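You operate a simulated robot arm through the tools that you are given. There is no shell and no other tool. Be economical: measure what you need, move in short steps, check, and stop when the job is done.

Carry out the task below with a simulated robot arm. There is one attempt and no reset: what you move stays moved.

TASK
Pump three shots of soap into the bucket, fill it to the blue band and drop the blue pad in.
Fine: shut the tap.

The check looks at the end state, three seconds after you hand in, the way a careful person would. Anything else that was tipped, shoved, dropped, spilled or broken makes it a failure.

THE ROBOT
A 6-joint arm with a two-finger parallel gripper, fixed in place. Base frame: the origin is at the foot of the arm, x ahead of it, y to its left, z up; the work surface is at about z = 0.6. Units: m, degrees, N and s.
With the tool pointing down near the work surface it reaches from about 0.16 to 0.64 m from the base axis. Its first joint turns from -66.0 to 66.0 degrees. Payload 2.9 kg.
The TCP is the grasp point between the finger pads, 0.03 m short of the fingertips. In the tool frame z runs along the fingers and y along their closing line. Largest opening 0.11 m; finger width 0.02, thickness 0.01; the body of the gripper, 0.048 by 0.112 m, starts 0.055 m behind the TCP.
Orientation is that of the tool frame in the base frame, as a unit quaternion [w, x, y, z]. With the fingers straight down and closing along the base's y, the tool's x points along the base's -x, its y along +y and its z along -z.

THE INTERFACE
- The arm moves only by the tool jog_arm. Its argument "rows" is a list of rows, each a list of 7 numbers: the finger opening in cm, from 0 to 11, then the shift along the tool's x, y, z in units of 25 mm (1.0 is 25 mm), then the turn, a rotation vector about the tool's x, y, z in units of 6 degrees (1.0 is 6 degrees). In form: [[hand, tx, ty, tz, wx, wy, wz], ...]. A call has 1 to 12 rows; each row shifts and turns the commanded pose from where the row before left it, along the tool's axes as they then stand. A call with a number of a shift or a turn outside -1 to 1 is refused whole. Rows are played at 5 a second. More than 0.05 m and 8.6 degrees between two rows, or a gripper value outside its range, and nothing of the call is played. Where a pose cannot be reached the arm comes as near as it can. A force on the tool above 40 N (or 10 N above the force at the start of the call, whichever is more), or a blocked arm, ends the call early, and 0.2 s more pass. The fingers move at their own pace (about 0.108 m/s each) and stop on an object; they squeeze with about 40 N. The grip force told is the motor's: it shows also when the fingers shut on nothing. Time passes only in rows, and 0.2 s behind the last, so rows that do not move let the fingers close. The reply holds the time, the measured pose of the TCP, the force on the tool along the base axes, the opening and the grip force, in the units named above and with some noise, with the torque about the TCP (base axes, N m) and any sound that the robot's microphone picked up.
- Cameras (640 x 400 px; columns grow to the right, rows downward): "scene" is fixed at [0.0505, 0.4209, 1.3836]; the picture's right is [-0.94, -0.35, 0.00], its down [-0.21, 0.56, -0.80] and it looks along [0.28, -0.75, -0.60] (base axes); focal length 326 px, centre (320, 200). "wrist" rides on the gripper at [0.072, 0.017, -0.103] in the tool frame; the picture's right is [-0.23, 0.97, 0.00], its down [-0.76, -0.18, -0.62] and it looks along [-0.61, -0.14, 0.78] (tool axes); focal length 222 px, centre (320, 200). There is no depth. A picture from a camera that has moved, and an enlarged one, comes with that camera's place and axes in the base frame and with its lens.
- snapshot(camera): a new picture of that camera. No time passes.
- zoom(camera, box): a new picture of the part [left, top, right, bottom] of that camera's present view, enlarged. No time passes.
- job_done(): hands the job in; it is judged then, once.

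Go step by step. Nothing tells you positions but the pictures and the camera data: compare them with the known pose of the tool, close in by small moves and look again before you grip or let go. The budget is 120 turns and 76 pictures, counting those below and the enlarged ones. Unless the task says otherwise, let go and move clear before handing in, and close with one line.

The tools are called after "Call:" as name(argument=value, ...) on one line, values as JSON. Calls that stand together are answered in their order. jog_arm: Moves the arm, as the interface text tells. Its arguments: {"type":"object","properties":{"rows":{"type":"array","items":{"type":"array","items":{"type":"number"}}}},"required":["rows"]} The other tools are called the same way: snapshot (camera) takes a picture; zoom (camera, box) takes an enlarged picture of a part of a camera's view; job_done () hands the job in.

At the start:

```text
time_s: 0.0
tool_pos: [0.4182, -0.131, 1.0704]
orientation: [0.0, 0.001, 1.0, 0.0]
ft_force: [-0.1, -0.6, -0.2]
ft_torque: [0.0, -0.01, -0.03]
finger_gap: 0.1101
grasp_force: 0.0
```

scene: 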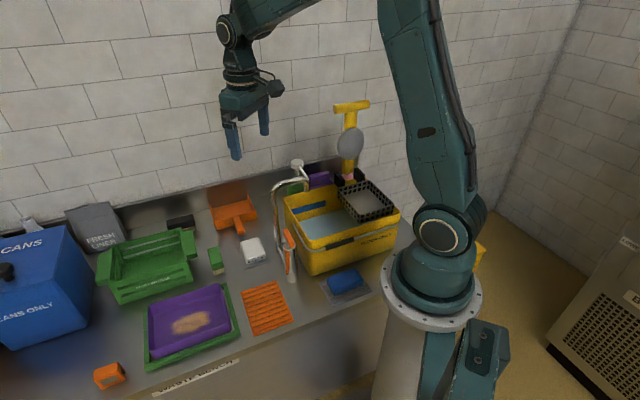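
wrist: 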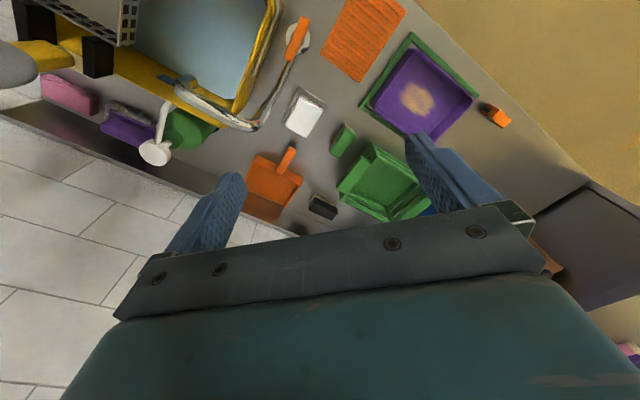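

I see a yellow bucket with a mop wringer near the base, a tap with an orange lever, a soap pump (white head) behind, and a blue pad at the bucket's front. I'll zoom in for detail.

Call:
zoom(camera="scene", box=[240, 140, 420, 310])

Call:
zoom(camera="wrist", box=[20, 0, 340, 200])

```text
2.35 times, centred on (330, 225) of scene
camera zoom: at [0.0505, 0.4209, 1.3836], right [-0.94, -0.35, 0.0], down [-0.21, 0.56, -0.8], along [0.28, -0.75, -0.6], focal length 766 px, centre (296, 141)
```

zoom: 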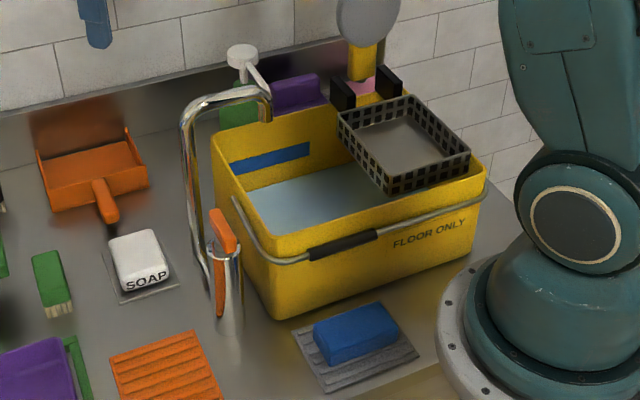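

```text
2.00 times, centred on (180, 100) of wrist
camera zoom: at [0.345, -0.1129, 1.1747], right [0.23, 0.97, 0.0], down [0.76, -0.18, 0.62], along [0.61, -0.14, -0.78], focal length 444 px, centre (600, 400)
```

zoom: 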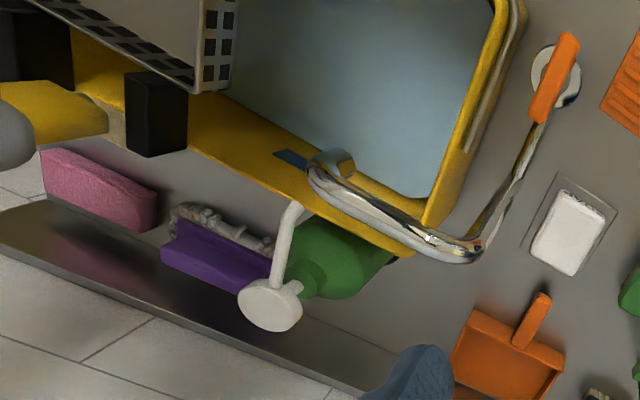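

Triangulating: pump head ≈ (0.446, -0.427, 0.84), tap lever ≈ (0.36, -0.15, 0.765), spout outlet ≈ (0.366, -0.31, 0.82). I'll lower the wrist camera for a closer look at the tap.

Call:
jog_arm(rows=[[11, 0.5, 0, 1, 0, 0, 0], [11, 0.5, 0, 1, 0, 0, 0], [11, 0.5, 0, 1, 0, 0, 0], [11, 0.5, 0, 1, 0, 0, 0], [11, 0.5, 0, 1, 0, 0, 0], [11, 0.5, 0, 1, 0, 0, 0]])

Call:
snapshot(camera="wrist")

Call:
snapshot(camera="scene")

```text
time_s: 1.4
tool_pos: [0.3441, -0.131, 0.9198]
orientation: [0.0, 0.0, 1.0, 0.001]
ft_force: [-0.5, -0.9, -0.3]
ft_torque: [0.0, -0.01, 0.01]
finger_gap: 0.1101
grasp_force: 0.0
```

```text
71 pictures are left
camera wrist: at [0.2696, -0.1123, 1.0242], right [0.23, 0.97, 0.0], down [0.76, -0.18, 0.62], along [0.61, -0.14, -0.78], focal length 222 px, centre (320, 200)
```

wrist: 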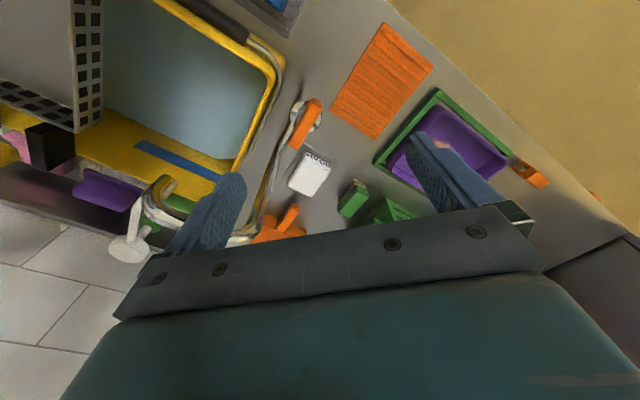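

```text
70 pictures are left
```

scene: 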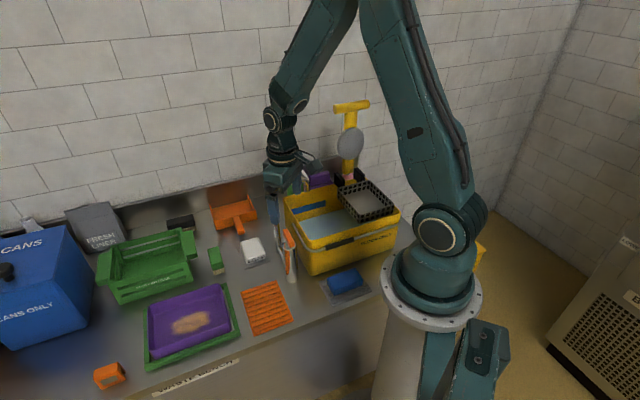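

Call:
zoom(camera="wrist", box=[240, 70, 360, 190])

Call:
zoom(camera="scene", box=[260, 210, 330, 290])

Call:
zoom(camera="wrist", box=[70, 0, 300, 270])

```text
3.33 times, centred on (300, 130) of wrist
camera zoom: at [0.2696, -0.1123, 1.0242], right [0.23, 0.97, 0.0], down [0.76, -0.18, 0.62], along [0.61, -0.14, -0.78], focal length 740 px, centre (387, 433)
```

zoom: 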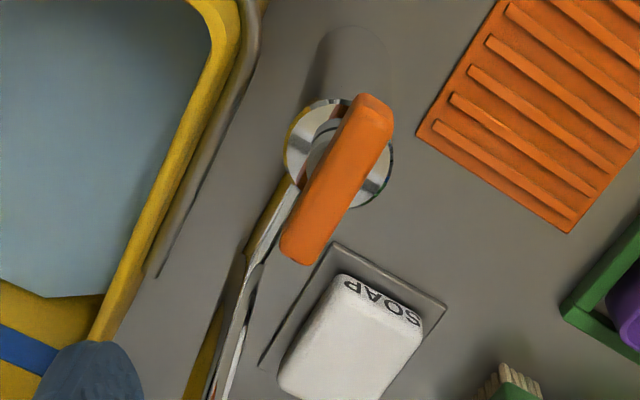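

```text
5.00 times, centred on (295, 250) of scene
camera zoom: at [0.0505, 0.4209, 1.3836], right [-0.94, -0.35, 0.0], down [-0.21, 0.56, -0.8], along [0.28, -0.75, -0.6], focal length 1628 px, centre (445, -50)
```

zoom: 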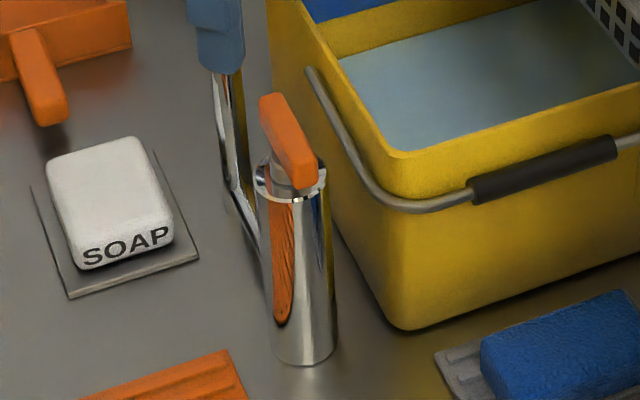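

```text
1.48 times, centred on (185, 135) of wrist
camera zoom: at [0.2696, -0.1123, 1.0242], right [0.23, 0.97, 0.0], down [0.76, -0.18, 0.62], along [0.61, -0.14, -0.78], focal length 329 px, centre (520, 296)
```

zoom: 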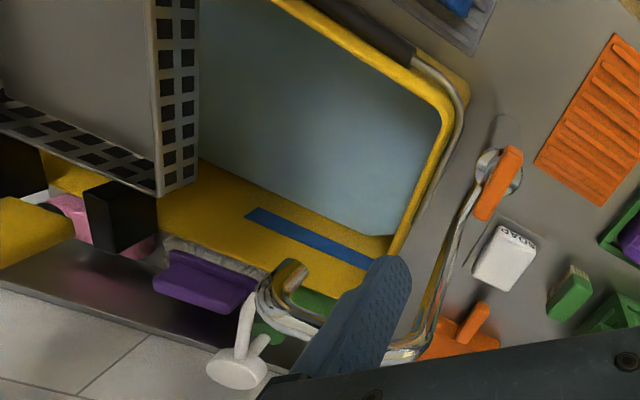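

The lever is a horizontal bar on a stem atop the tap column, probably turning about vertical. I go for the pump first: rise, yaw 45° so the gripper is radial, and look from a standoff.

Call:
jog_arm(rows=[[11, 0, 0, -0.5, 0, 0, 0.9375], [11, 0, 0, -0.5, 0, 0, 0.9375], [11, 0, 0, -0.5, 0, 0, 0.9375], [5, 0, 0, -0.5, 0, 0, 0.9375], [0, 0, 0, -0.5, 0, 0, 0.9375], [0, 0, 0, -0.5, 0, 0, 0.9375], [0, 0, 0, -0.3, 0, 0, 0.9375], [0, 0, 0, -0.3, 0, 0, 0.9375]])

Call:
jog_arm(rows=[[0, -1, -0.9, 0, 0, 0, 0], [0, -1, -0.9, 0, 0, 0, 0], [0, -1, -0.9, 0, 0, 0, 0], [0, -1, -0.9, 0, 0, 0, 0], [0, -1, -0.9, 0, 0, 0, 0], [0, -1, -0.9, 0, 0, 0, 0]])

Call:
snapshot(camera="wrist")

Call:
snapshot(camera="scene")

```text
time_s: 3.2
tool_pos: [0.3436, -0.1316, 1.0102]
orientation: [0.0, 0.384, 0.923, 0.0]
ft_force: [-0.1, 0.7, 0.5]
ft_torque: [0.01, 0.02, 0.06]
finger_gap: 0.0
grasp_force: 38.0
```

```text
time_s: 4.6
tool_pos: [0.3529, -0.3327, 1.0093]
orientation: [0.0, 0.382, 0.924, 0.0]
ft_force: [0.4, 0.1, 0.2]
ft_torque: [-0.04, 0.0, -0.02]
finger_gap: 0.0
grasp_force: 37.9
```

```text
66 pictures are left
camera wrist: at [0.313, -0.269, 1.1146], right [0.85, 0.53, 0.0], down [0.41, -0.66, 0.62], along [0.33, -0.53, -0.78], focal length 222 px, centre (320, 200)
```

wrist: 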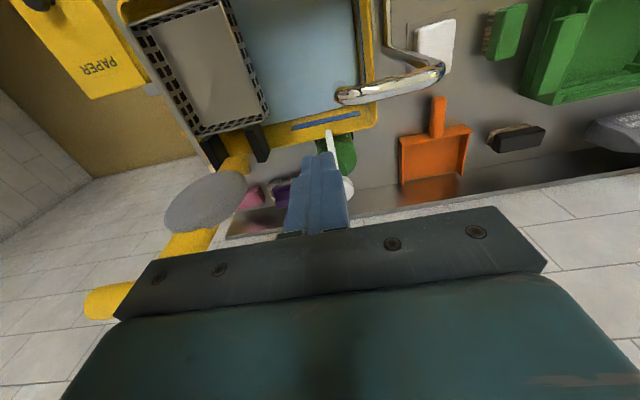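

```text
65 pictures are left
```

scene: 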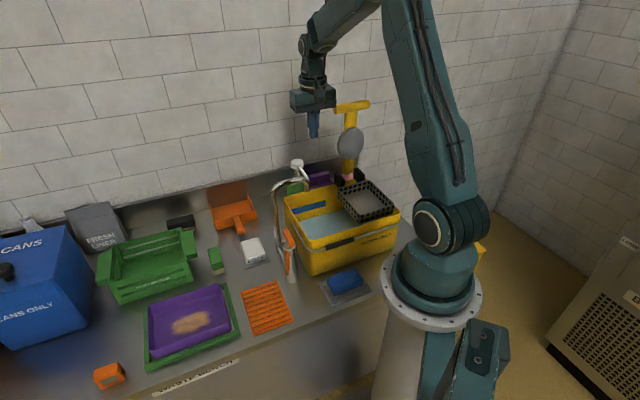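

Call:
zoom(camera="scene", box=[270, 150, 340, 220])

Call:
zoom(camera="wrist", box=[270, 100, 390, 220])

```text
5.71 times, centred on (305, 185) of scene
camera zoom: at [0.0504, 0.4209, 1.3836], right [-0.94, -0.35, 0.0], down [-0.21, 0.56, -0.8], along [0.28, -0.75, -0.6], focal length 1861 px, centre (406, 286)
```

zoom: 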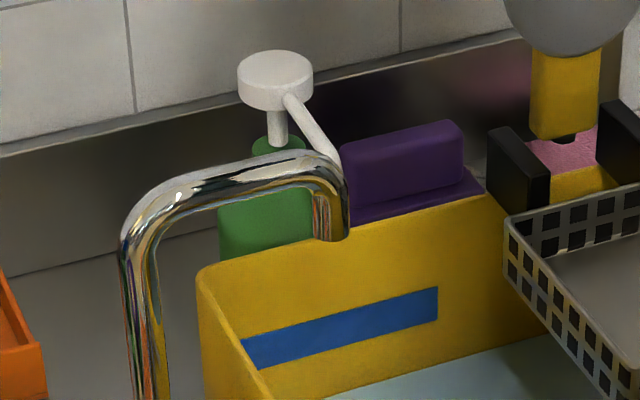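

```text
3.33 times, centred on (330, 160) of wrist
camera zoom: at [0.313, -0.269, 1.1146], right [0.85, 0.53, 0.0], down [0.41, -0.66, 0.62], along [0.33, -0.53, -0.78], focal length 740 px, centre (287, 333)
```

zoom: 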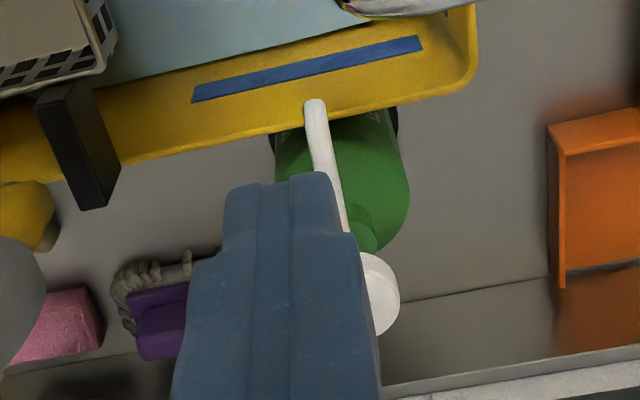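

Call:
jog_arm(rows=[[0, -1, 0, 0.5, 0, 0, 0], [0, -1, 0, 0.5, 0, 0, 0], [0, -1, 0, 0.5, 0, 0, 0], [0, -1, 0, 0.7, 0, 0, 0], [0, -1, 0, 0.8, 0, 0, 0], [0, -0.1, 0.06, 0.8, 0, 0, 0]])

Call:
zoom(camera="scene", box=[250, 120, 340, 210])

Call:
zoom(camera="wrist", box=[240, 80, 400, 240])

```text
time_s: 6.0
tool_pos: [0.4456, -0.4196, 0.9138]
orientation: [0.0, 0.382, 0.924, 0.0]
ft_force: [-0.8, -0.3, -0.2]
ft_torque: [0.0, 0.02, 0.0]
finger_gap: 0.0
grasp_force: 37.9
```

```text
4.44 times, centred on (295, 165) of scene
camera zoom: at [0.0505, 0.4209, 1.3836], right [-0.94, -0.35, 0.0], down [-0.21, 0.56, -0.8], along [0.28, -0.75, -0.6], focal length 1448 px, centre (431, 356)
```

zoom: 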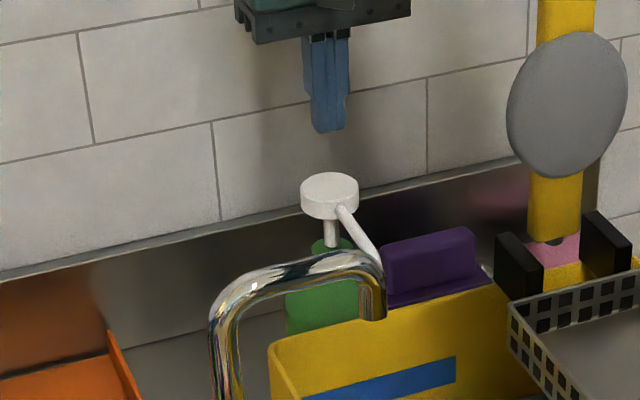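

```text
2.50 times, centred on (320, 160) of wrist
camera zoom: at [0.4052, -0.3557, 1.0191], right [0.85, 0.53, 0.0], down [0.41, -0.66, 0.62], along [0.33, -0.53, -0.78], focal length 555 px, centre (320, 300)
```

zoom: 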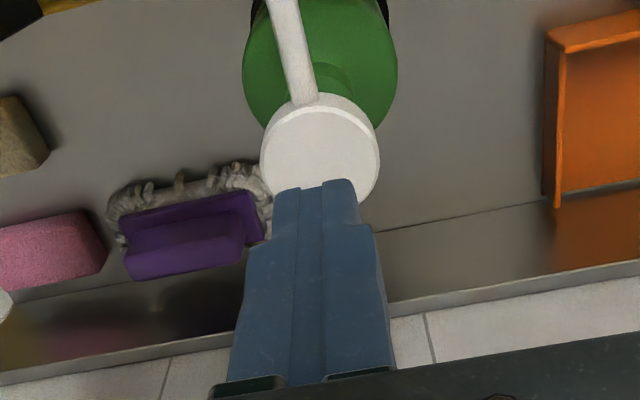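

Alignment is right (head projects directly beneath the tips). I press down gently.

Call:
jog_arm(rows=[[0, 0, 0, 0.5, 0, 0, 0], [0, 0, 0, 0.5, 0, 0, 0], [0, 0, 0, 0.3, 0, 0, 0], [0, 0, 0, 0.2, 0, 0, 0], [0, 0, 0, 0.2, 0, 0, 0], [0, 0, 0, 0.2, 0, 0, 0]])

```text
time_s: 7.4
tool_pos: [0.4451, -0.4211, 0.8664]
orientation: [0.001, 0.382, 0.924, 0.0]
ft_force: [0.2, -0.1, -0.2]
ft_torque: [0.0, -0.02, 0.01]
finger_gap: 0.0
grasp_force: 37.9
```

Call:
jog_arm(rows=[[0, 0, 0, 0.2, 0, 0, 0], [0, 0, 0, 0.2, 0, 0, 0], [0, 0, 0, 0, 0, 0, 0]])

Call:
zoom(camera="scene", box=[250, 120, 340, 210])

```text
time_s: 8.2
tool_pos: [0.4448, -0.4222, 0.8587]
orientation: [0.0, 0.383, 0.924, 0.0]
ft_force: [-1.5, -0.1, 2.8]
ft_torque: [-0.01, 0.02, 0.01]
finger_gap: 0.0
grasp_force: 38.1
```

```text
4.44 times, centred on (295, 165) of scene
camera zoom: at [0.0504, 0.4209, 1.3836], right [-0.94, -0.35, 0.0], down [-0.21, 0.56, -0.8], along [0.28, -0.75, -0.6], focal length 1448 px, centre (431, 356)
```

zoom: 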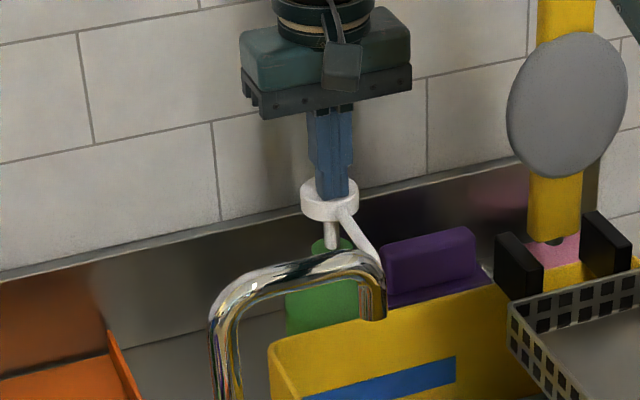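

Contact has just begun at TCP z≈0.859. Pressing on in 5 mm steps.

Call:
jog_arm(rows=[[0, 0, 0, 0.2, 0, 0, 0], [0, 0, 0, 0.2, 0, 0, 0], [0, 0, 0, 0, 0, 0, 0]])

Call:
jog_arm(rows=[[0, 0, 0, 0.2, 0, 0, 0], [0, 0, 0, 0.2, 0, 0, 0], [0, 0, 0, 0, 0, 0, 0]])

```text
time_s: 9.0
tool_pos: [0.4455, -0.4215, 0.8479]
orientation: [0.001, 0.383, 0.924, 0.0]
ft_force: [1.0, -2.6, 5.2]
ft_torque: [-0.08, -0.02, 0.0]
finger_gap: 0.0001
grasp_force: 37.4
```

```text
time_s: 9.8
tool_pos: [0.4447, -0.4207, 0.8393]
orientation: [0.0, 0.382, 0.924, -0.001]
ft_force: [3.3, -3.0, 6.5]
ft_torque: [-0.02, -0.05, 0.02]
finger_gap: 0.0003
grasp_force: 37.2
```

Call:
jog_arm(rows=[[0, 0, 0, 0.2, 0, 0, 0], [0, 0, 0, 0.1, 0, 0, 0], [0, 0, 0, 0, 0, 0, 0]])

Call:
zoom(camera="scene", box=[250, 120, 340, 210])

```text
time_s: 10.6
tool_pos: [0.4431, -0.4212, 0.8333]
orientation: [0.001, 0.381, 0.925, 0.0]
ft_force: [-1.8, 9.4, 27.5]
ft_torque: [0.3, 0.08, -0.07]
finger_gap: 0.0003
grasp_force: 37.7
```

```text
4.44 times, centred on (295, 165) of scene
camera zoom: at [0.05, 0.4215, 1.3835], right [-0.94, -0.35, 0.0], down [-0.21, 0.56, -0.8], along [0.28, -0.75, -0.6], focal length 1448 px, centre (431, 356)
```

zoom: 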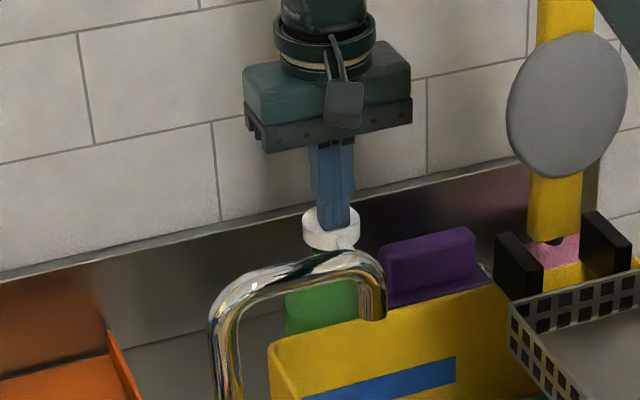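

Bottomed out at a 25 mm stroke (27 N). I raise fully and check that the head returns.

Call:
jog_arm(rows=[[0, 0, 0, -0.4, 0, 0, 0], [0, 0, 0, -0.5, 0, 0, 0], [0, 0, 0, -0.6, 0, 0, 0], [0, 0, 0, 0, 0, 0, 0], [0, 0, 0, 0, 0, 0, 0]])

Call:
zoom(camera="scene", box=[260, 150, 400, 270])

```text
time_s: 11.8
tool_pos: [0.4462, -0.4209, 0.8666]
orientation: [0.0, 0.383, 0.924, 0.0]
ft_force: [0.3, -0.3, -0.4]
ft_torque: [0.01, 0.0, 0.03]
finger_gap: 0.0001
grasp_force: 37.6
```

```text
3.33 times, centred on (330, 210) of scene
camera zoom: at [0.0505, 0.4209, 1.3836], right [-0.94, -0.35, 0.0], down [-0.21, 0.56, -0.8], along [0.28, -0.75, -0.6], focal length 1086 px, centre (287, 167)
```

zoom: 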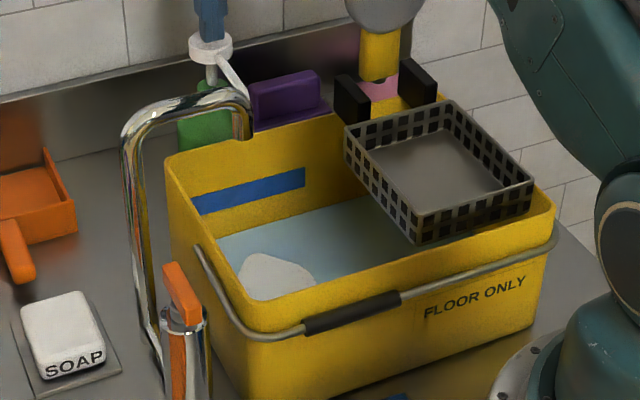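

Shot 1 is visible as foam. Shots two and three now, checking between them.

Call:
jog_arm(rows=[[0, 0, 0, 0.4, 0, 0, 0], [0, 0, 0, 0.4, 0, 0, 0], [0, 0, 0, 0.4, 0, 0, 0], [0, 0, 0, 0.2, 0, 0, 0], [0, 0, 0, 0.1, 0, 0, 0], [0, 0, 0, 0, 0, 0, 0]])

Call:
jog_arm(rows=[[0, 0, 0, -0.4, 0, 0, 0], [0, 0, 0, -0.5, 0, 0, 0], [0, 0, 0, -0.6, 0, 0, 0], [0, 0, 0, 0, 0, 0, 0], [0, 0, 0, 0, 0, 0, 0]])

Call:
zoom(camera="scene", box=[260, 150, 400, 270])

```text
time_s: 13.2
tool_pos: [0.4454, -0.4226, 0.8327]
orientation: [0.0, 0.383, 0.924, 0.0]
ft_force: [-14.7, 6.9, 31.4]
ft_torque: [0.24, 0.46, -0.03]
finger_gap: 0.0
grasp_force: 37.9
```

```text
time_s: 14.4
tool_pos: [0.4455, -0.4209, 0.8674]
orientation: [0.001, 0.382, 0.924, -0.001]
ft_force: [0.6, 0.5, 0.0]
ft_torque: [-0.04, 0.0, 0.0]
finger_gap: 0.0
grasp_force: 37.8
```

```text
3.33 times, centred on (330, 210) of scene
camera zoom: at [0.0505, 0.4209, 1.3836], right [-0.94, -0.35, 0.0], down [-0.21, 0.56, -0.8], along [0.28, -0.75, -0.6], focal length 1086 px, centre (287, 167)
```

zoom: 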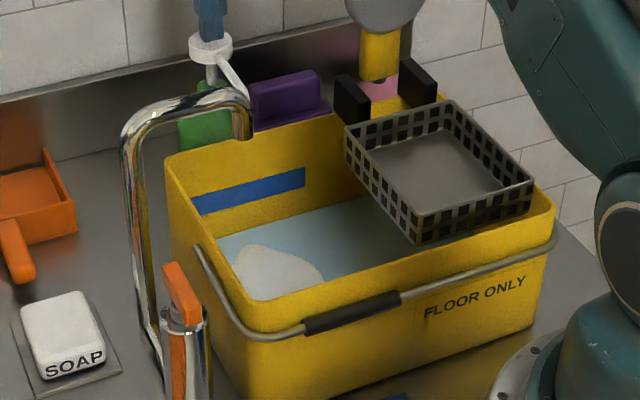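

Foam grew; third shot now.

Call:
jog_arm(rows=[[0, 0, 0, 0.4, 0, 0, 0], [0, 0, 0, 0.4, 0, 0, 0], [0, 0, 0, 0.4, 0, 0, 0], [0, 0, 0, 0.2, 0, 0, 0], [0, 0, 0, 0.1, 0, 0, 0], [0, 0, 0, 0, 0, 0, 0]])

Call:
jog_arm(rows=[[0, 0, 0, -0.4, 0, 0, 0], [0, 0, 0, -0.5, 0, 0, 0], [0, 0, 0, -0.6, 0, 0, 0], [0, 0, 0, -1, 0, 0, 0], [0, 0, 0, -1, 0, 0, 0], [0, 0, 0, -1, 0, 0, 0], [0, 0, 0, -1, 0, 0, 0]])

Call:
zoom(camera="scene", box=[260, 150, 400, 270])

```text
time_s: 15.8
tool_pos: [0.4454, -0.4221, 0.8313]
orientation: [0.001, 0.382, 0.924, -0.001]
ft_force: [-10.7, 11.8, 32.7]
ft_torque: [0.4, 0.33, 0.02]
finger_gap: 0.0001
grasp_force: 37.5
```

```text
time_s: 17.4
tool_pos: [0.447, -0.4205, 0.9672]
orientation: [0.001, 0.382, 0.924, -0.001]
ft_force: [1.1, -0.6, 0.2]
ft_torque: [-0.01, 0.04, -0.01]
finger_gap: 0.0
grasp_force: 38.0
```

```text
3.33 times, centred on (330, 210) of scene
camera zoom: at [0.0505, 0.4209, 1.3836], right [-0.94, -0.35, 0.0], down [-0.21, 0.56, -0.8], along [0.28, -0.75, -0.6], focal length 1086 px, centre (287, 167)
```

zoom: 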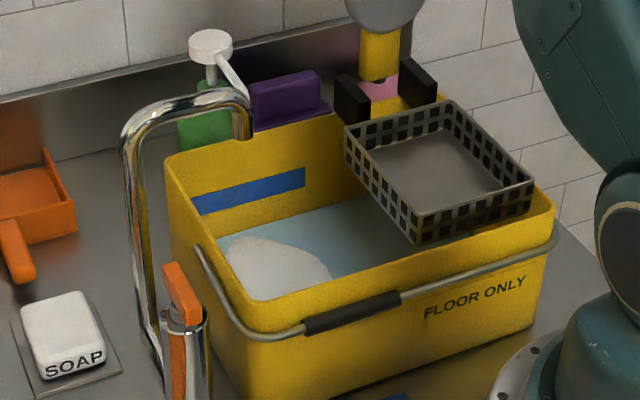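

Three shots are in. Now to the tap: go directly above the lever (axis ≈ 0.356, -0.150) with fingers ajar and look.

Call:
jog_arm(rows=[[0, 1, 0.5, 0, 0, 0, 0], [0, 1, 0.5, 0, 0, 0, 0], [0, 1, 0.5, 0, 0, 0, 0], [0, 1, 0.5, 0, 0, 0, 0], [0, 1, 0.5, 0, 0, 0, 0], [5, 1, 0.5, 0, 0, 0, 0], [5, 1, 0.5, 0, 0, 0, 0], [5, 1, 0.5, 0, 0, 0, 0], [5, 1, 0.5, 0, 0, 0, 0], [5, 1, 0.5, 0, 0, 0, 0], [5, 0.2, 0.1, 1, 0, 0, 0], [5, 0, 0, 1, 0, 0, 0]])

Call:
zoom(camera="wrist", box=[220, 60, 420, 260])

Call:
zoom(camera="scene", box=[250, 170, 350, 270])

```text
time_s: 20.0
tool_pos: [0.3537, -0.1514, 0.9178]
orientation: [0.0, 0.383, 0.924, 0.0]
ft_force: [0.8, -0.2, -1.1]
ft_torque: [0.01, 0.0, -0.03]
finger_gap: 0.0499
grasp_force: 0.1
```

```text
2.00 times, centred on (320, 160) of wrist
camera zoom: at [0.3137, -0.0873, 1.0225], right [0.85, 0.53, 0.0], down [0.41, -0.66, 0.62], along [0.33, -0.53, -0.78], focal length 444 px, centre (320, 280)
```

zoom: 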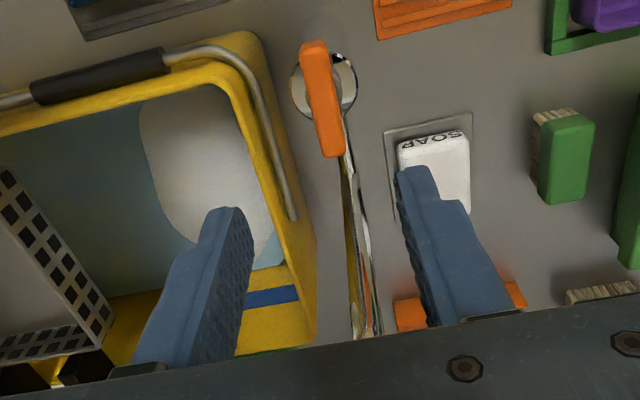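

```text
4.00 times, centred on (300, 220) of scene
camera zoom: at [0.0504, 0.4209, 1.3836], right [-0.94, -0.35, 0.0], down [-0.21, 0.56, -0.8], along [0.28, -0.75, -0.6], focal length 1303 px, centre (400, 120)
```

zoom: 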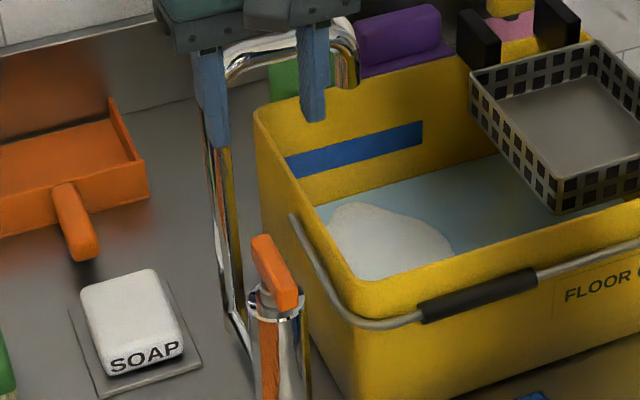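

The bar is centred on the column axis (0.355, -0.151), pointing about -48°. I descend over it with the fingers straddling it.

Call:
jog_arm(rows=[[5, 0, 0.04, 1, 0, 0, 0.5], [5, 0, 0, 1, 0, 0, 0], [5, 0, 0, 1, 0, 0, 0], [5, 0, 0, 1, 0, 0, 0], [5, 0, 0, 1, 0, 0, 0], [5, 0, 0, 0, 0, 0, 0]])

Call:
zoom(camera="scene", box=[260, 190, 340, 270])

Call:
zoom(camera="wrist", box=[220, 60, 420, 260])

```text
time_s: 21.4
tool_pos: [0.3554, -0.1502, 0.7919]
orientation: [0.0, 0.407, 0.913, 0.0]
ft_force: [-0.3, -0.3, 0.6]
ft_torque: [-0.02, -0.01, 0.02]
finger_gap: 0.0502
grasp_force: 0.0
```

```text
5.00 times, centred on (300, 230) of scene
camera zoom: at [0.0505, 0.4209, 1.3836], right [-0.94, -0.35, 0.0], down [-0.21, 0.56, -0.8], along [0.28, -0.75, -0.6], focal length 1628 px, centre (420, 50)
```

zoom: 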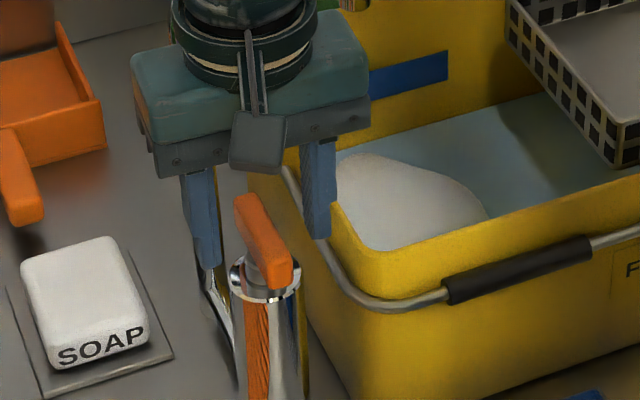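

```text
2.00 times, centred on (320, 160) of wrist
camera zoom: at [0.3191, -0.0843, 0.8967], right [0.88, 0.48, 0.0], down [0.38, -0.68, 0.62], along [0.3, -0.55, -0.78], focal length 444 px, centre (320, 280)
```

zoom: 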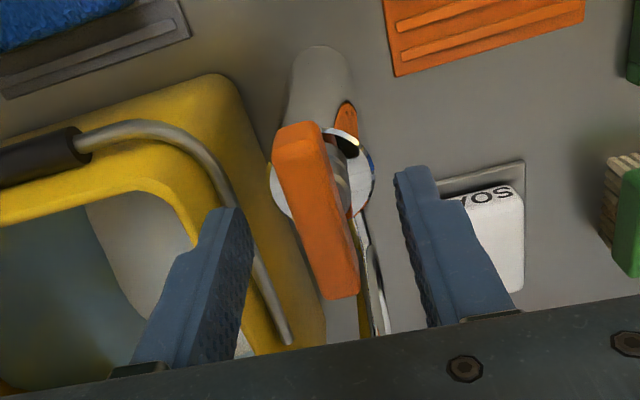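

Straddling well. Down 4 mm more, then close on the bar.

Call:
jog_arm(rows=[[5, 0, 0, 0.16, 0, 0, 0], [4, 0, 0, 0, 0, 0, 0], [3, 0, 0, 0, 0, 0, 0], [2, 0, 0, 0, 0, 0, 0], [1, 0, 0, 0, 0, 0, 0], [1, 0, 0, 0, 0, 0, 0]])

Call:
zoom(camera="scene", box=[260, 190, 340, 270])

```text
time_s: 22.8
tool_pos: [0.3559, -0.1523, 0.7879]
orientation: [0.0, 0.405, 0.914, 0.0]
ft_force: [-2.6, -0.9, 0.1]
ft_torque: [-0.08, -0.04, 0.72]
finger_gap: 0.0153
grasp_force: 44.6
```

```text
5.00 times, centred on (300, 230) of scene
camera zoom: at [0.0504, 0.4209, 1.3836], right [-0.94, -0.35, 0.0], down [-0.21, 0.56, -0.8], along [0.28, -0.75, -0.6], focal length 1628 px, centre (420, 50)
```

zoom: 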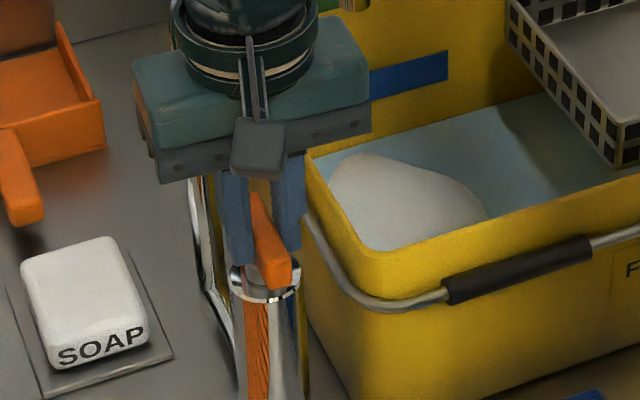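

Gripped. Test turn: 12° counter-clockwise (seen from above).

Call:
jog_arm(rows=[[1, 0, 0, 0, 0, 0, -0.7], [1, 0, 0, 0, 0, 0, -0.7], [1, 0, 0, 0, 0, 0, -0.6], [1, 0, 0, 0, 0, 0, 0]])

Call:
zoom(camera="scene", box=[260, 170, 360, 270])

```text
time_s: 23.8
tool_pos: [0.3555, -0.1499, 0.788]
orientation: [0.0, 0.309, 0.951, 0.0]
ft_force: [-3.9, -9.8, -8.4]
ft_torque: [-0.08, 0.02, 0.02]
finger_gap: 0.0148
grasp_force: 44.6
```

```text
4.00 times, centred on (310, 220) of scene
camera zoom: at [0.0505, 0.4207, 1.3837], right [-0.94, -0.35, 0.0], down [-0.21, 0.56, -0.8], along [0.28, -0.75, -0.6], focal length 1303 px, centre (360, 120)
```

zoom: 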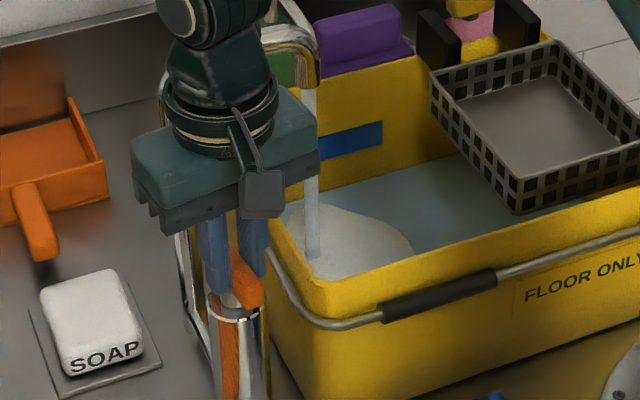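

Water is running. I hold still and watch the level against the band.

Call:
jog_arm(rows=[[1, 0, 0, 0, 0, 0, 0], [1, 0, 0, 0, 0, 0, 0], [1, 0, 0, 0, 0, 0, 0], [1, 0, 0, 0, 0, 0, 0], [1, 0, 0, 0, 0, 0, 0], [1, 0, 0, 0, 0, 0, 0], [1, 0, 0, 0, 0, 0, 0], [1, 0, 0, 0, 0, 0, 0], [1, 0, 0, 0, 0, 0, 0], [1, 0, 0, 0, 0, 0, 0]])

Call:
zoom(camera="scene", box=[260, 170, 360, 270])

Call:
snapshot(camera="wrist")

```text
time_s: 26.0
tool_pos: [0.355, -0.1498, 0.789]
orientation: [-0.001, 0.309, 0.951, 0.0]
ft_force: [-7.1, -13.0, -15.2]
ft_torque: [-0.15, 0.07, -0.07]
finger_gap: 0.0148
grasp_force: 45.4
```

```text
4.00 times, centred on (310, 220) of scene
camera zoom: at [0.0505, 0.4206, 1.3837], right [-0.94, -0.35, 0.0], down [-0.21, 0.56, -0.8], along [0.28, -0.75, -0.6], focal length 1303 px, centre (360, 120)
```

zoom: 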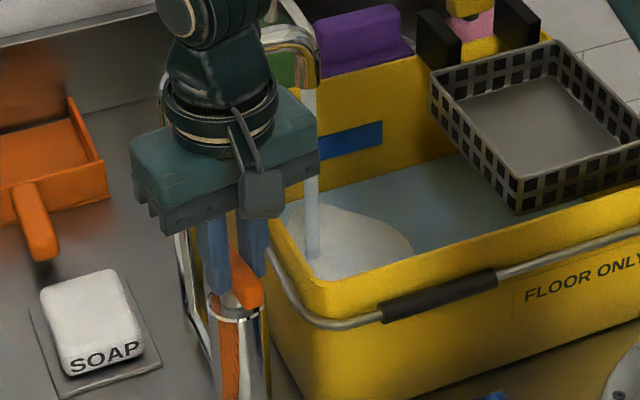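

```text
48 pictures are left
camera wrist: at [0.306, -0.0935, 0.8928], right [0.76, 0.65, 0.0], down [0.51, -0.59, 0.62], along [0.41, -0.47, -0.78], focal length 222 px, centre (320, 200)
```

wrist: 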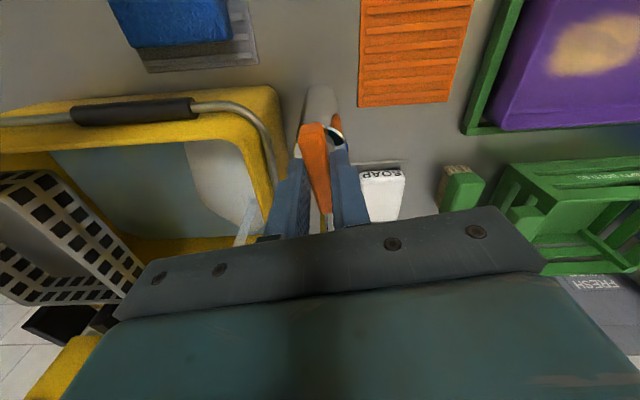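

Call:
zoom(camera="scene", box=[325, 190, 375, 230])

Call:
jog_arm(rows=[[1, 0, 0, 0.04, 0, 0, 0], [1, 0, 0, 0, 0, 0, 0], [1, 0, 0, 0, 0, 0, 0], [1, 0, 0, 0, 0, 0, 0], [1, 0, 0, 0, 0, 0, 0], [1, 0, 0, 0, 0, 0, 0], [1, 0, 0, 0, 0, 0, 0], [1, 0, 0, 0, 0, 0, 0], [1, 0, 0, 0, 0, 0, 0], [1, 0, 0, 0, 0, 0, 0], [1, 0, 0, 0, 0, 0, 0], [1, 0, 0, 0, 0, 0, 0]])

Call:
zoom(camera="scene", box=[325, 190, 375, 230])

```text
10.00 times, centred on (350, 210) of scene
camera zoom: at [0.0505, 0.4206, 1.3837], right [-0.94, -0.35, 0.0], down [-0.21, 0.56, -0.8], along [0.28, -0.75, -0.6], focal length 3257 px, centre (20, 100)
```

zoom: 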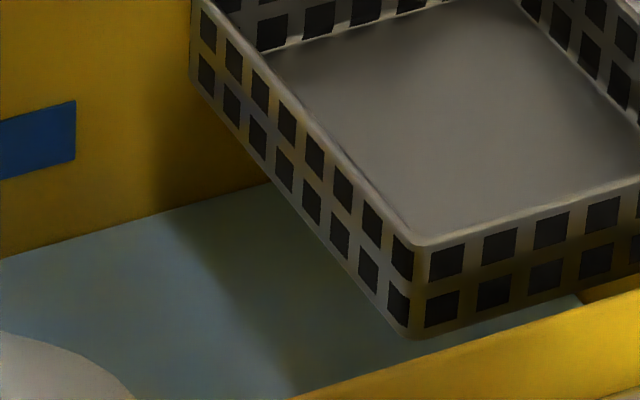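

```text
time_s: 28.6
tool_pos: [0.3549, -0.1505, 0.788]
orientation: [0.001, 0.309, 0.951, -0.001]
ft_force: [-12.9, -9.3, 35.6]
ft_torque: [-0.19, 0.16, -0.06]
finger_gap: 0.015
grasp_force: 45.1
```

```text
10.00 times, centred on (350, 210) of scene
camera zoom: at [0.0498, 0.4209, 1.3837], right [-0.94, -0.35, 0.0], down [-0.21, 0.56, -0.8], along [0.28, -0.75, -0.6], focal length 3257 px, centre (20, 100)
```

zoom: 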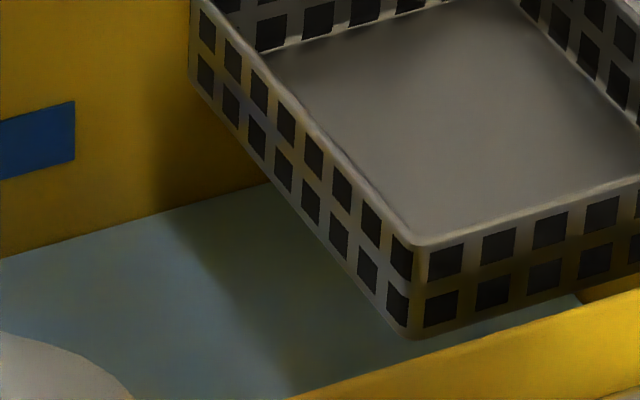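

The level isn't visibly rising at this opening and I'm pressing down slightly; I relieve that and open further.

Call:
jog_arm(rows=[[1, 0, 0, -0.025, 0, 0, -0.8], [1, 0, 0, 0, 0, 0, -0.8], [1, 0, 0, 0, 0, 0, -0.8], [1, 0, 0, 0, 0, 0, -0.8], [1, 0, 0, 0, 0, 0, -0.8]])

Call:
zoom(camera="scene", box=[260, 170, 360, 270])

```text
time_s: 29.8
tool_pos: [0.355, -0.1517, 0.7877]
orientation: [0.0, 0.104, 0.995, -0.003]
ft_force: [-9.8, -18.1, -1.2]
ft_torque: [-0.31, -1.26, -0.07]
finger_gap: 0.0147
grasp_force: 45.0
```

```text
4.00 times, centred on (310, 220) of scene
camera zoom: at [0.0502, 0.4205, 1.3838], right [-0.94, -0.35, 0.0], down [-0.21, 0.56, -0.8], along [0.28, -0.75, -0.6], focal length 1303 px, centre (360, 120)
```

zoom: 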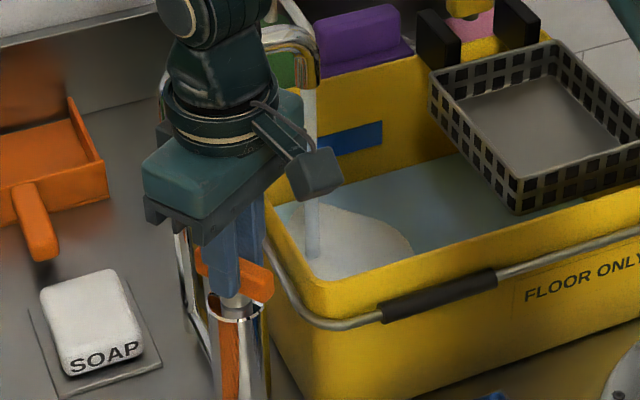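

Call:
jog_arm(rows=[[1, 0, 0, 0, 0, 0, 0], [1, 0, 0, 0, 0, 0, 0], [1, 0, 0, 0, 0, 0, 0], [1, 0, 0, 0, 0, 0, 0], [1, 0, 0, 0, 0, 0, 0], [1, 0, 0, 0, 0, 0, 0], [1, 0, 0, 0, 0, 0, 0], [1, 0, 0, 0, 0, 0, 0], [1, 0, 0, 0, 0, 0, 0], [1, 0, 0, 0, 0, 0, 0], [1, 0, 0, 0, 0, 0, 0], [1, 0, 0, 0, 0, 0, 0]])

Call:
zoom(camera="scene", box=[325, 190, 375, 230])

```text
time_s: 32.4
tool_pos: [0.3555, -0.1516, 0.7875]
orientation: [-0.001, 0.104, 0.995, -0.002]
ft_force: [-2.7, -21.1, -30.4]
ft_torque: [-0.07, -0.2, -0.05]
finger_gap: 0.0149
grasp_force: 44.8
```

```text
10.00 times, centred on (350, 210) of scene
camera zoom: at [0.0507, 0.4203, 1.3838], right [-0.94, -0.35, 0.0], down [-0.21, 0.56, -0.8], along [0.28, -0.75, -0.6], focal length 3257 px, centre (20, 100)
```

zoom: 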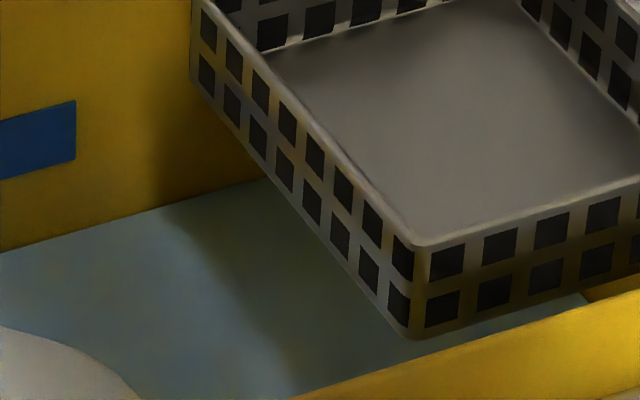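

The level rose ~6 px of ~100 needed, so flow scales with angle. I open another ~25°, then let go of the lever so nothing is strained.

Call:
jog_arm(rows=[[1, 0, 0, 0.015, 0, 0, -0.8], [1, 0, 0, 0, 0, 0, -0.8], [1, 0, 0, 0, 0, 0, -0.8], [1, 0, 0, 0, 0, 0, -0.8], [1, 0, 0, 0, 0, 0, -0.8], [1, 0, 0, 0, 0, 0, 0]])

Call:
jog_arm(rows=[[2, 0, 0, 0, 0, 0, 0], [4, 0, 0, 0, 0, 0, 0], [4, 0, 0, 0, 0, 0, 0]])

Call:
zoom(camera="scene", box=[260, 170, 360, 270])

```text
time_s: 33.8
tool_pos: [0.3556, -0.1528, 0.7884]
orientation: [-0.002, -0.104, 0.995, -0.003]
ft_force: [-6.2, -25.3, -8.3]
ft_torque: [0.14, -0.16, -0.04]
finger_gap: 0.0148
grasp_force: 45.4
```

```text
time_s: 34.6
tool_pos: [0.355, -0.149, 0.7869]
orientation: [-0.001, -0.105, 0.995, 0.0]
ft_force: [0.1, -0.2, -0.6]
ft_torque: [0.0, 0.02, 0.03]
finger_gap: 0.0398
grasp_force: 0.1
```

```text
4.00 times, centred on (310, 220) of scene
camera zoom: at [0.0505, 0.4209, 1.3836], right [-0.94, -0.35, 0.0], down [-0.21, 0.56, -0.8], along [0.28, -0.75, -0.6], focal length 1303 px, centre (360, 120)
```

zoom: 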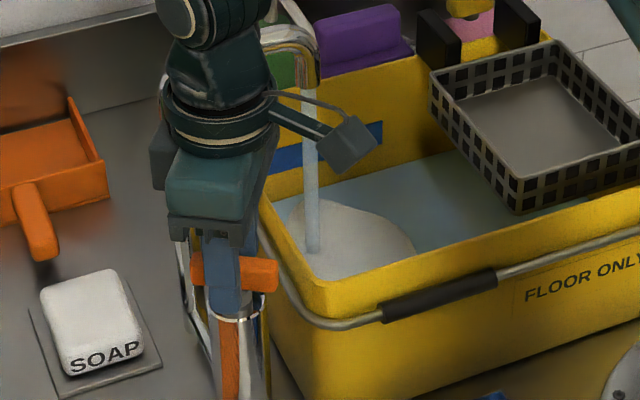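

Released and the lever stays. Re-centring 2.5 mm while waiting.

Call:
jog_arm(rows=[[4, 0, -0.1, 0, 0, 0, 0], [4, 0, 0, 0, 0, 0, 0], [4, 0, 0, 0, 0, 0, 0], [4, 0, 0, 0, 0, 0, 0], [4, 0, 0, 0, 0, 0, 0], [4, 0, 0, 0, 0, 0, 0], [4, 0, 0, 0, 0, 0, 0], [4, 0, 0, 0, 0, 0, 0], [4, 0, 0, 0, 0, 0, 0], [4, 0, 0, 0, 0, 0, 0], [4, 0, 0, 0, 0, 0, 0], [4, 0, 0, 0, 0, 0, 0]])

Call:
zoom(camera="scene", box=[325, 190, 375, 230])

```text
time_s: 37.2
tool_pos: [0.3562, -0.1524, 0.7881]
orientation: [0.001, -0.105, 0.994, 0.0]
ft_force: [0.3, 0.0, -0.3]
ft_torque: [0.02, -0.02, -0.01]
finger_gap: 0.04
grasp_force: 0.1
```

```text
10.00 times, centred on (350, 210) of scene
camera zoom: at [0.0505, 0.4209, 1.3836], right [-0.94, -0.35, 0.0], down [-0.21, 0.56, -0.8], along [0.28, -0.75, -0.6], focal length 3257 px, centre (20, 100)
```

zoom: 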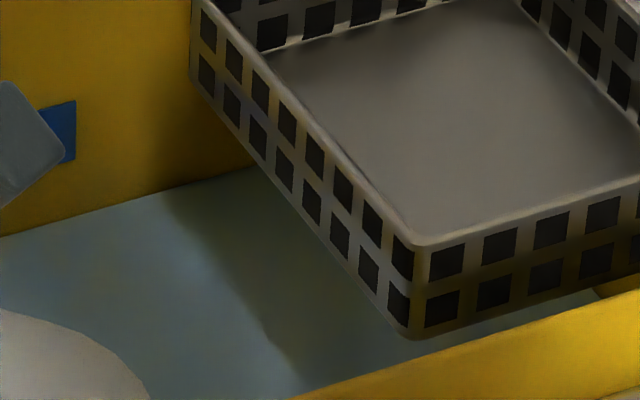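

Rising ~3.5 px/s; about 85 px remain to band middle. I wait about 12 s before checking.

Call:
jog_arm(rows=[[4, 0, 0, 0, 0, 0, 0], [4, 0, 0, 0, 0, 0, 0], [4, 0, 0, 0, 0, 0, 0], [4, 0, 0, 0, 0, 0, 0], [4, 0, 0, 0, 0, 0, 0], [4, 0, 0, 0, 0, 0, 0], [4, 0, 0, 0, 0, 0, 0], [4, 0, 0, 0, 0, 0, 0], [4, 0, 0, 0, 0, 0, 0], [4, 0, 0, 0, 0, 0, 0], [4, 0, 0, 0, 0, 0, 0], [4, 0, 0, 0, 0, 0, 0]])

Call:
jog_arm(rows=[[4, 0, 0, 0, 0, 0, 0], [4, 0, 0, 0, 0, 0, 0], [4, 0, 0, 0, 0, 0, 0], [4, 0, 0, 0, 0, 0, 0], [4, 0, 0, 0, 0, 0, 0], [4, 0, 0, 0, 0, 0, 0], [4, 0, 0, 0, 0, 0, 0], [4, 0, 0, 0, 0, 0, 0], [4, 0, 0, 0, 0, 0, 0], [4, 0, 0, 0, 0, 0, 0], [4, 0, 0, 0, 0, 0, 0], [4, 0, 0, 0, 0, 0, 0]])

Call:
jog_arm(rows=[[4, 0, 0, 0, 0, 0, 0], [4, 0, 0, 0, 0, 0, 0], [4, 0, 0, 0, 0, 0, 0], [4, 0, 0, 0, 0, 0, 0], [4, 0, 0, 0, 0, 0, 0], [4, 0, 0, 0, 0, 0, 0], [4, 0, 0, 0, 0, 0, 0], [4, 0, 0, 0, 0, 0, 0], [4, 0, 0, 0, 0, 0, 0], [4, 0, 0, 0, 0, 0, 0], [4, 0, 0, 0, 0, 0, 0], [4, 0, 0, 0, 0, 0, 0]])

Call:
jog_arm(rows=[[4, 0, 0, 0, 0, 0, 0], [4, 0, 0, 0, 0, 0, 0], [4, 0, 0, 0, 0, 0, 0], [4, 0, 0, 0, 0, 0, 0], [4, 0, 0, 0, 0, 0, 0], [4, 0, 0, 0, 0, 0, 0], [4, 0, 0, 0, 0, 0, 0], [4, 0, 0, 0, 0, 0, 0], [4, 0, 0, 0, 0, 0, 0], [4, 0, 0, 0, 0, 0, 0], [4, 0, 0, 0, 0, 0, 0], [4, 0, 0, 0, 0, 0, 0]])

Call:
zoom(camera="scene", box=[325, 190, 375, 230])

```text
time_s: 39.8
tool_pos: [0.3567, -0.1515, 0.7879]
orientation: [0.0, -0.104, 0.995, 0.001]
ft_force: [-0.3, -0.6, 0.1]
ft_torque: [0.02, -0.02, -0.03]
finger_gap: 0.0402
grasp_force: 0.2
```

```text
time_s: 42.4
tool_pos: [0.3565, -0.152, 0.7873]
orientation: [0.0, -0.104, 0.995, 0.0]
ft_force: [0.2, 0.0, 0.0]
ft_torque: [-0.01, -0.01, 0.04]
finger_gap: 0.0401
grasp_force: 0.1
```

```text
time_s: 45.0
tool_pos: [0.356, -0.1521, 0.7884]
orientation: [0.0, -0.104, 0.995, -0.001]
ft_force: [0.8, 0.4, 0.4]
ft_torque: [0.01, -0.02, -0.03]
finger_gap: 0.0399
grasp_force: 0.1
```

```text
time_s: 47.6
tool_pos: [0.357, -0.1529, 0.788]
orientation: [0.001, -0.105, 0.995, 0.001]
ft_force: [0.8, -0.4, -0.8]
ft_torque: [0.01, -0.01, -0.04]
finger_gap: 0.04
grasp_force: 0.1
```

```text
10.00 times, centred on (350, 210) of scene
camera zoom: at [0.0505, 0.4209, 1.3836], right [-0.94, -0.35, 0.0], down [-0.21, 0.56, -0.8], along [0.28, -0.75, -0.6], focal length 3257 px, centre (20, 100)
```

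zoom: 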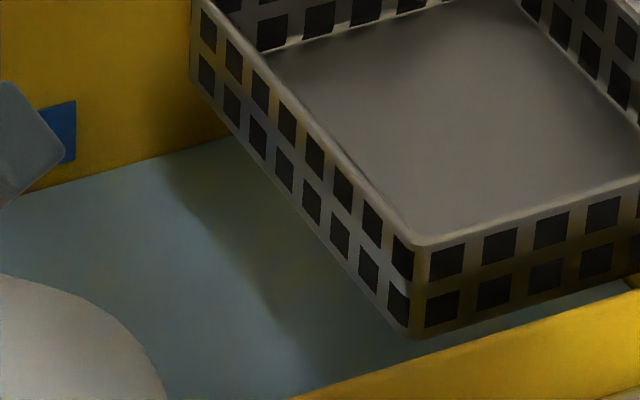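

Line is now just under the band's lower edge; ~10 s to mid-band. Wait, regrip, and look before shutting.

Call:
jog_arm(rows=[[4, 0, 0, 0, 0, 0, 0], [4, 0, 0, 0, 0, 0, 0], [4, 0, 0, 0, 0, 0, 0], [4, 0, 0, 0, 0, 0, 0], [4, 0, 0, 0, 0, 0, 0], [4, 0, 0, 0, 0, 0, 0], [4, 0, 0, 0, 0, 0, 0], [4, 0, 0, 0, 0, 0, 0], [4, 0, 0, 0, 0, 0, 0], [4, 0, 0, 0, 0, 0, 0], [4, 0, 0, 0, 0, 0, 0], [4, 0, 0, 0, 0, 0, 0]])

Call:
jog_arm(rows=[[4, 0, 0, 0, 0, 0, 0], [4, 0, 0, 0, 0, 0, 0], [4, 0, 0, 0, 0, 0, 0], [4, 0, 0, 0, 0, 0, 0], [4, 0, 0, 0, 0, 0, 0], [4, 0, 0, 0, 0, 0, 0], [4, 0, 0, 0, 0, 0, 0], [3, 0, 0, 0, 0, 0, 0], [2, 0, 0, 0, 0, 0, 0], [1, 0, 0, 0, 0, 0, 0], [1, 0, 0, 0, 0, 0, 0]])

Call:
zoom(camera="scene", box=[325, 190, 375, 230])

```text
time_s: 50.2
tool_pos: [0.3549, -0.1523, 0.7886]
orientation: [0.0, -0.105, 0.994, 0.0]
ft_force: [-0.4, -0.9, -0.6]
ft_torque: [-0.04, -0.01, 0.0]
finger_gap: 0.04
grasp_force: 0.1
```

```text
time_s: 52.6
tool_pos: [0.3553, -0.1527, 0.7882]
orientation: [0.0, -0.105, 0.995, 0.001]
ft_force: [-0.4, -0.8, -0.6]
ft_torque: [-0.02, 0.08, 0.02]
finger_gap: 0.0149
grasp_force: 44.8
```

```text
10.00 times, centred on (350, 210) of scene
camera zoom: at [0.0505, 0.4209, 1.3836], right [-0.94, -0.35, 0.0], down [-0.21, 0.56, -0.8], along [0.28, -0.75, -0.6], focal length 3257 px, centre (20, 100)
```

zoom: 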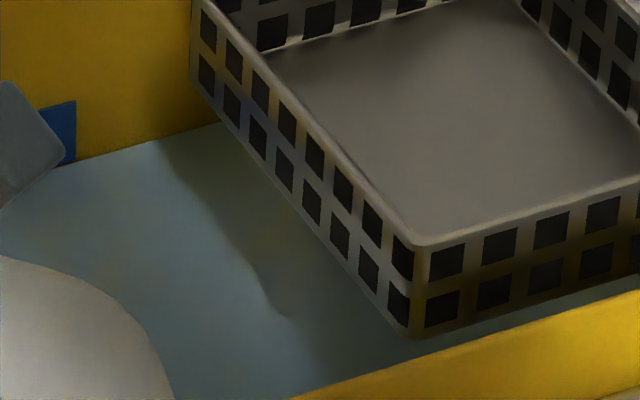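

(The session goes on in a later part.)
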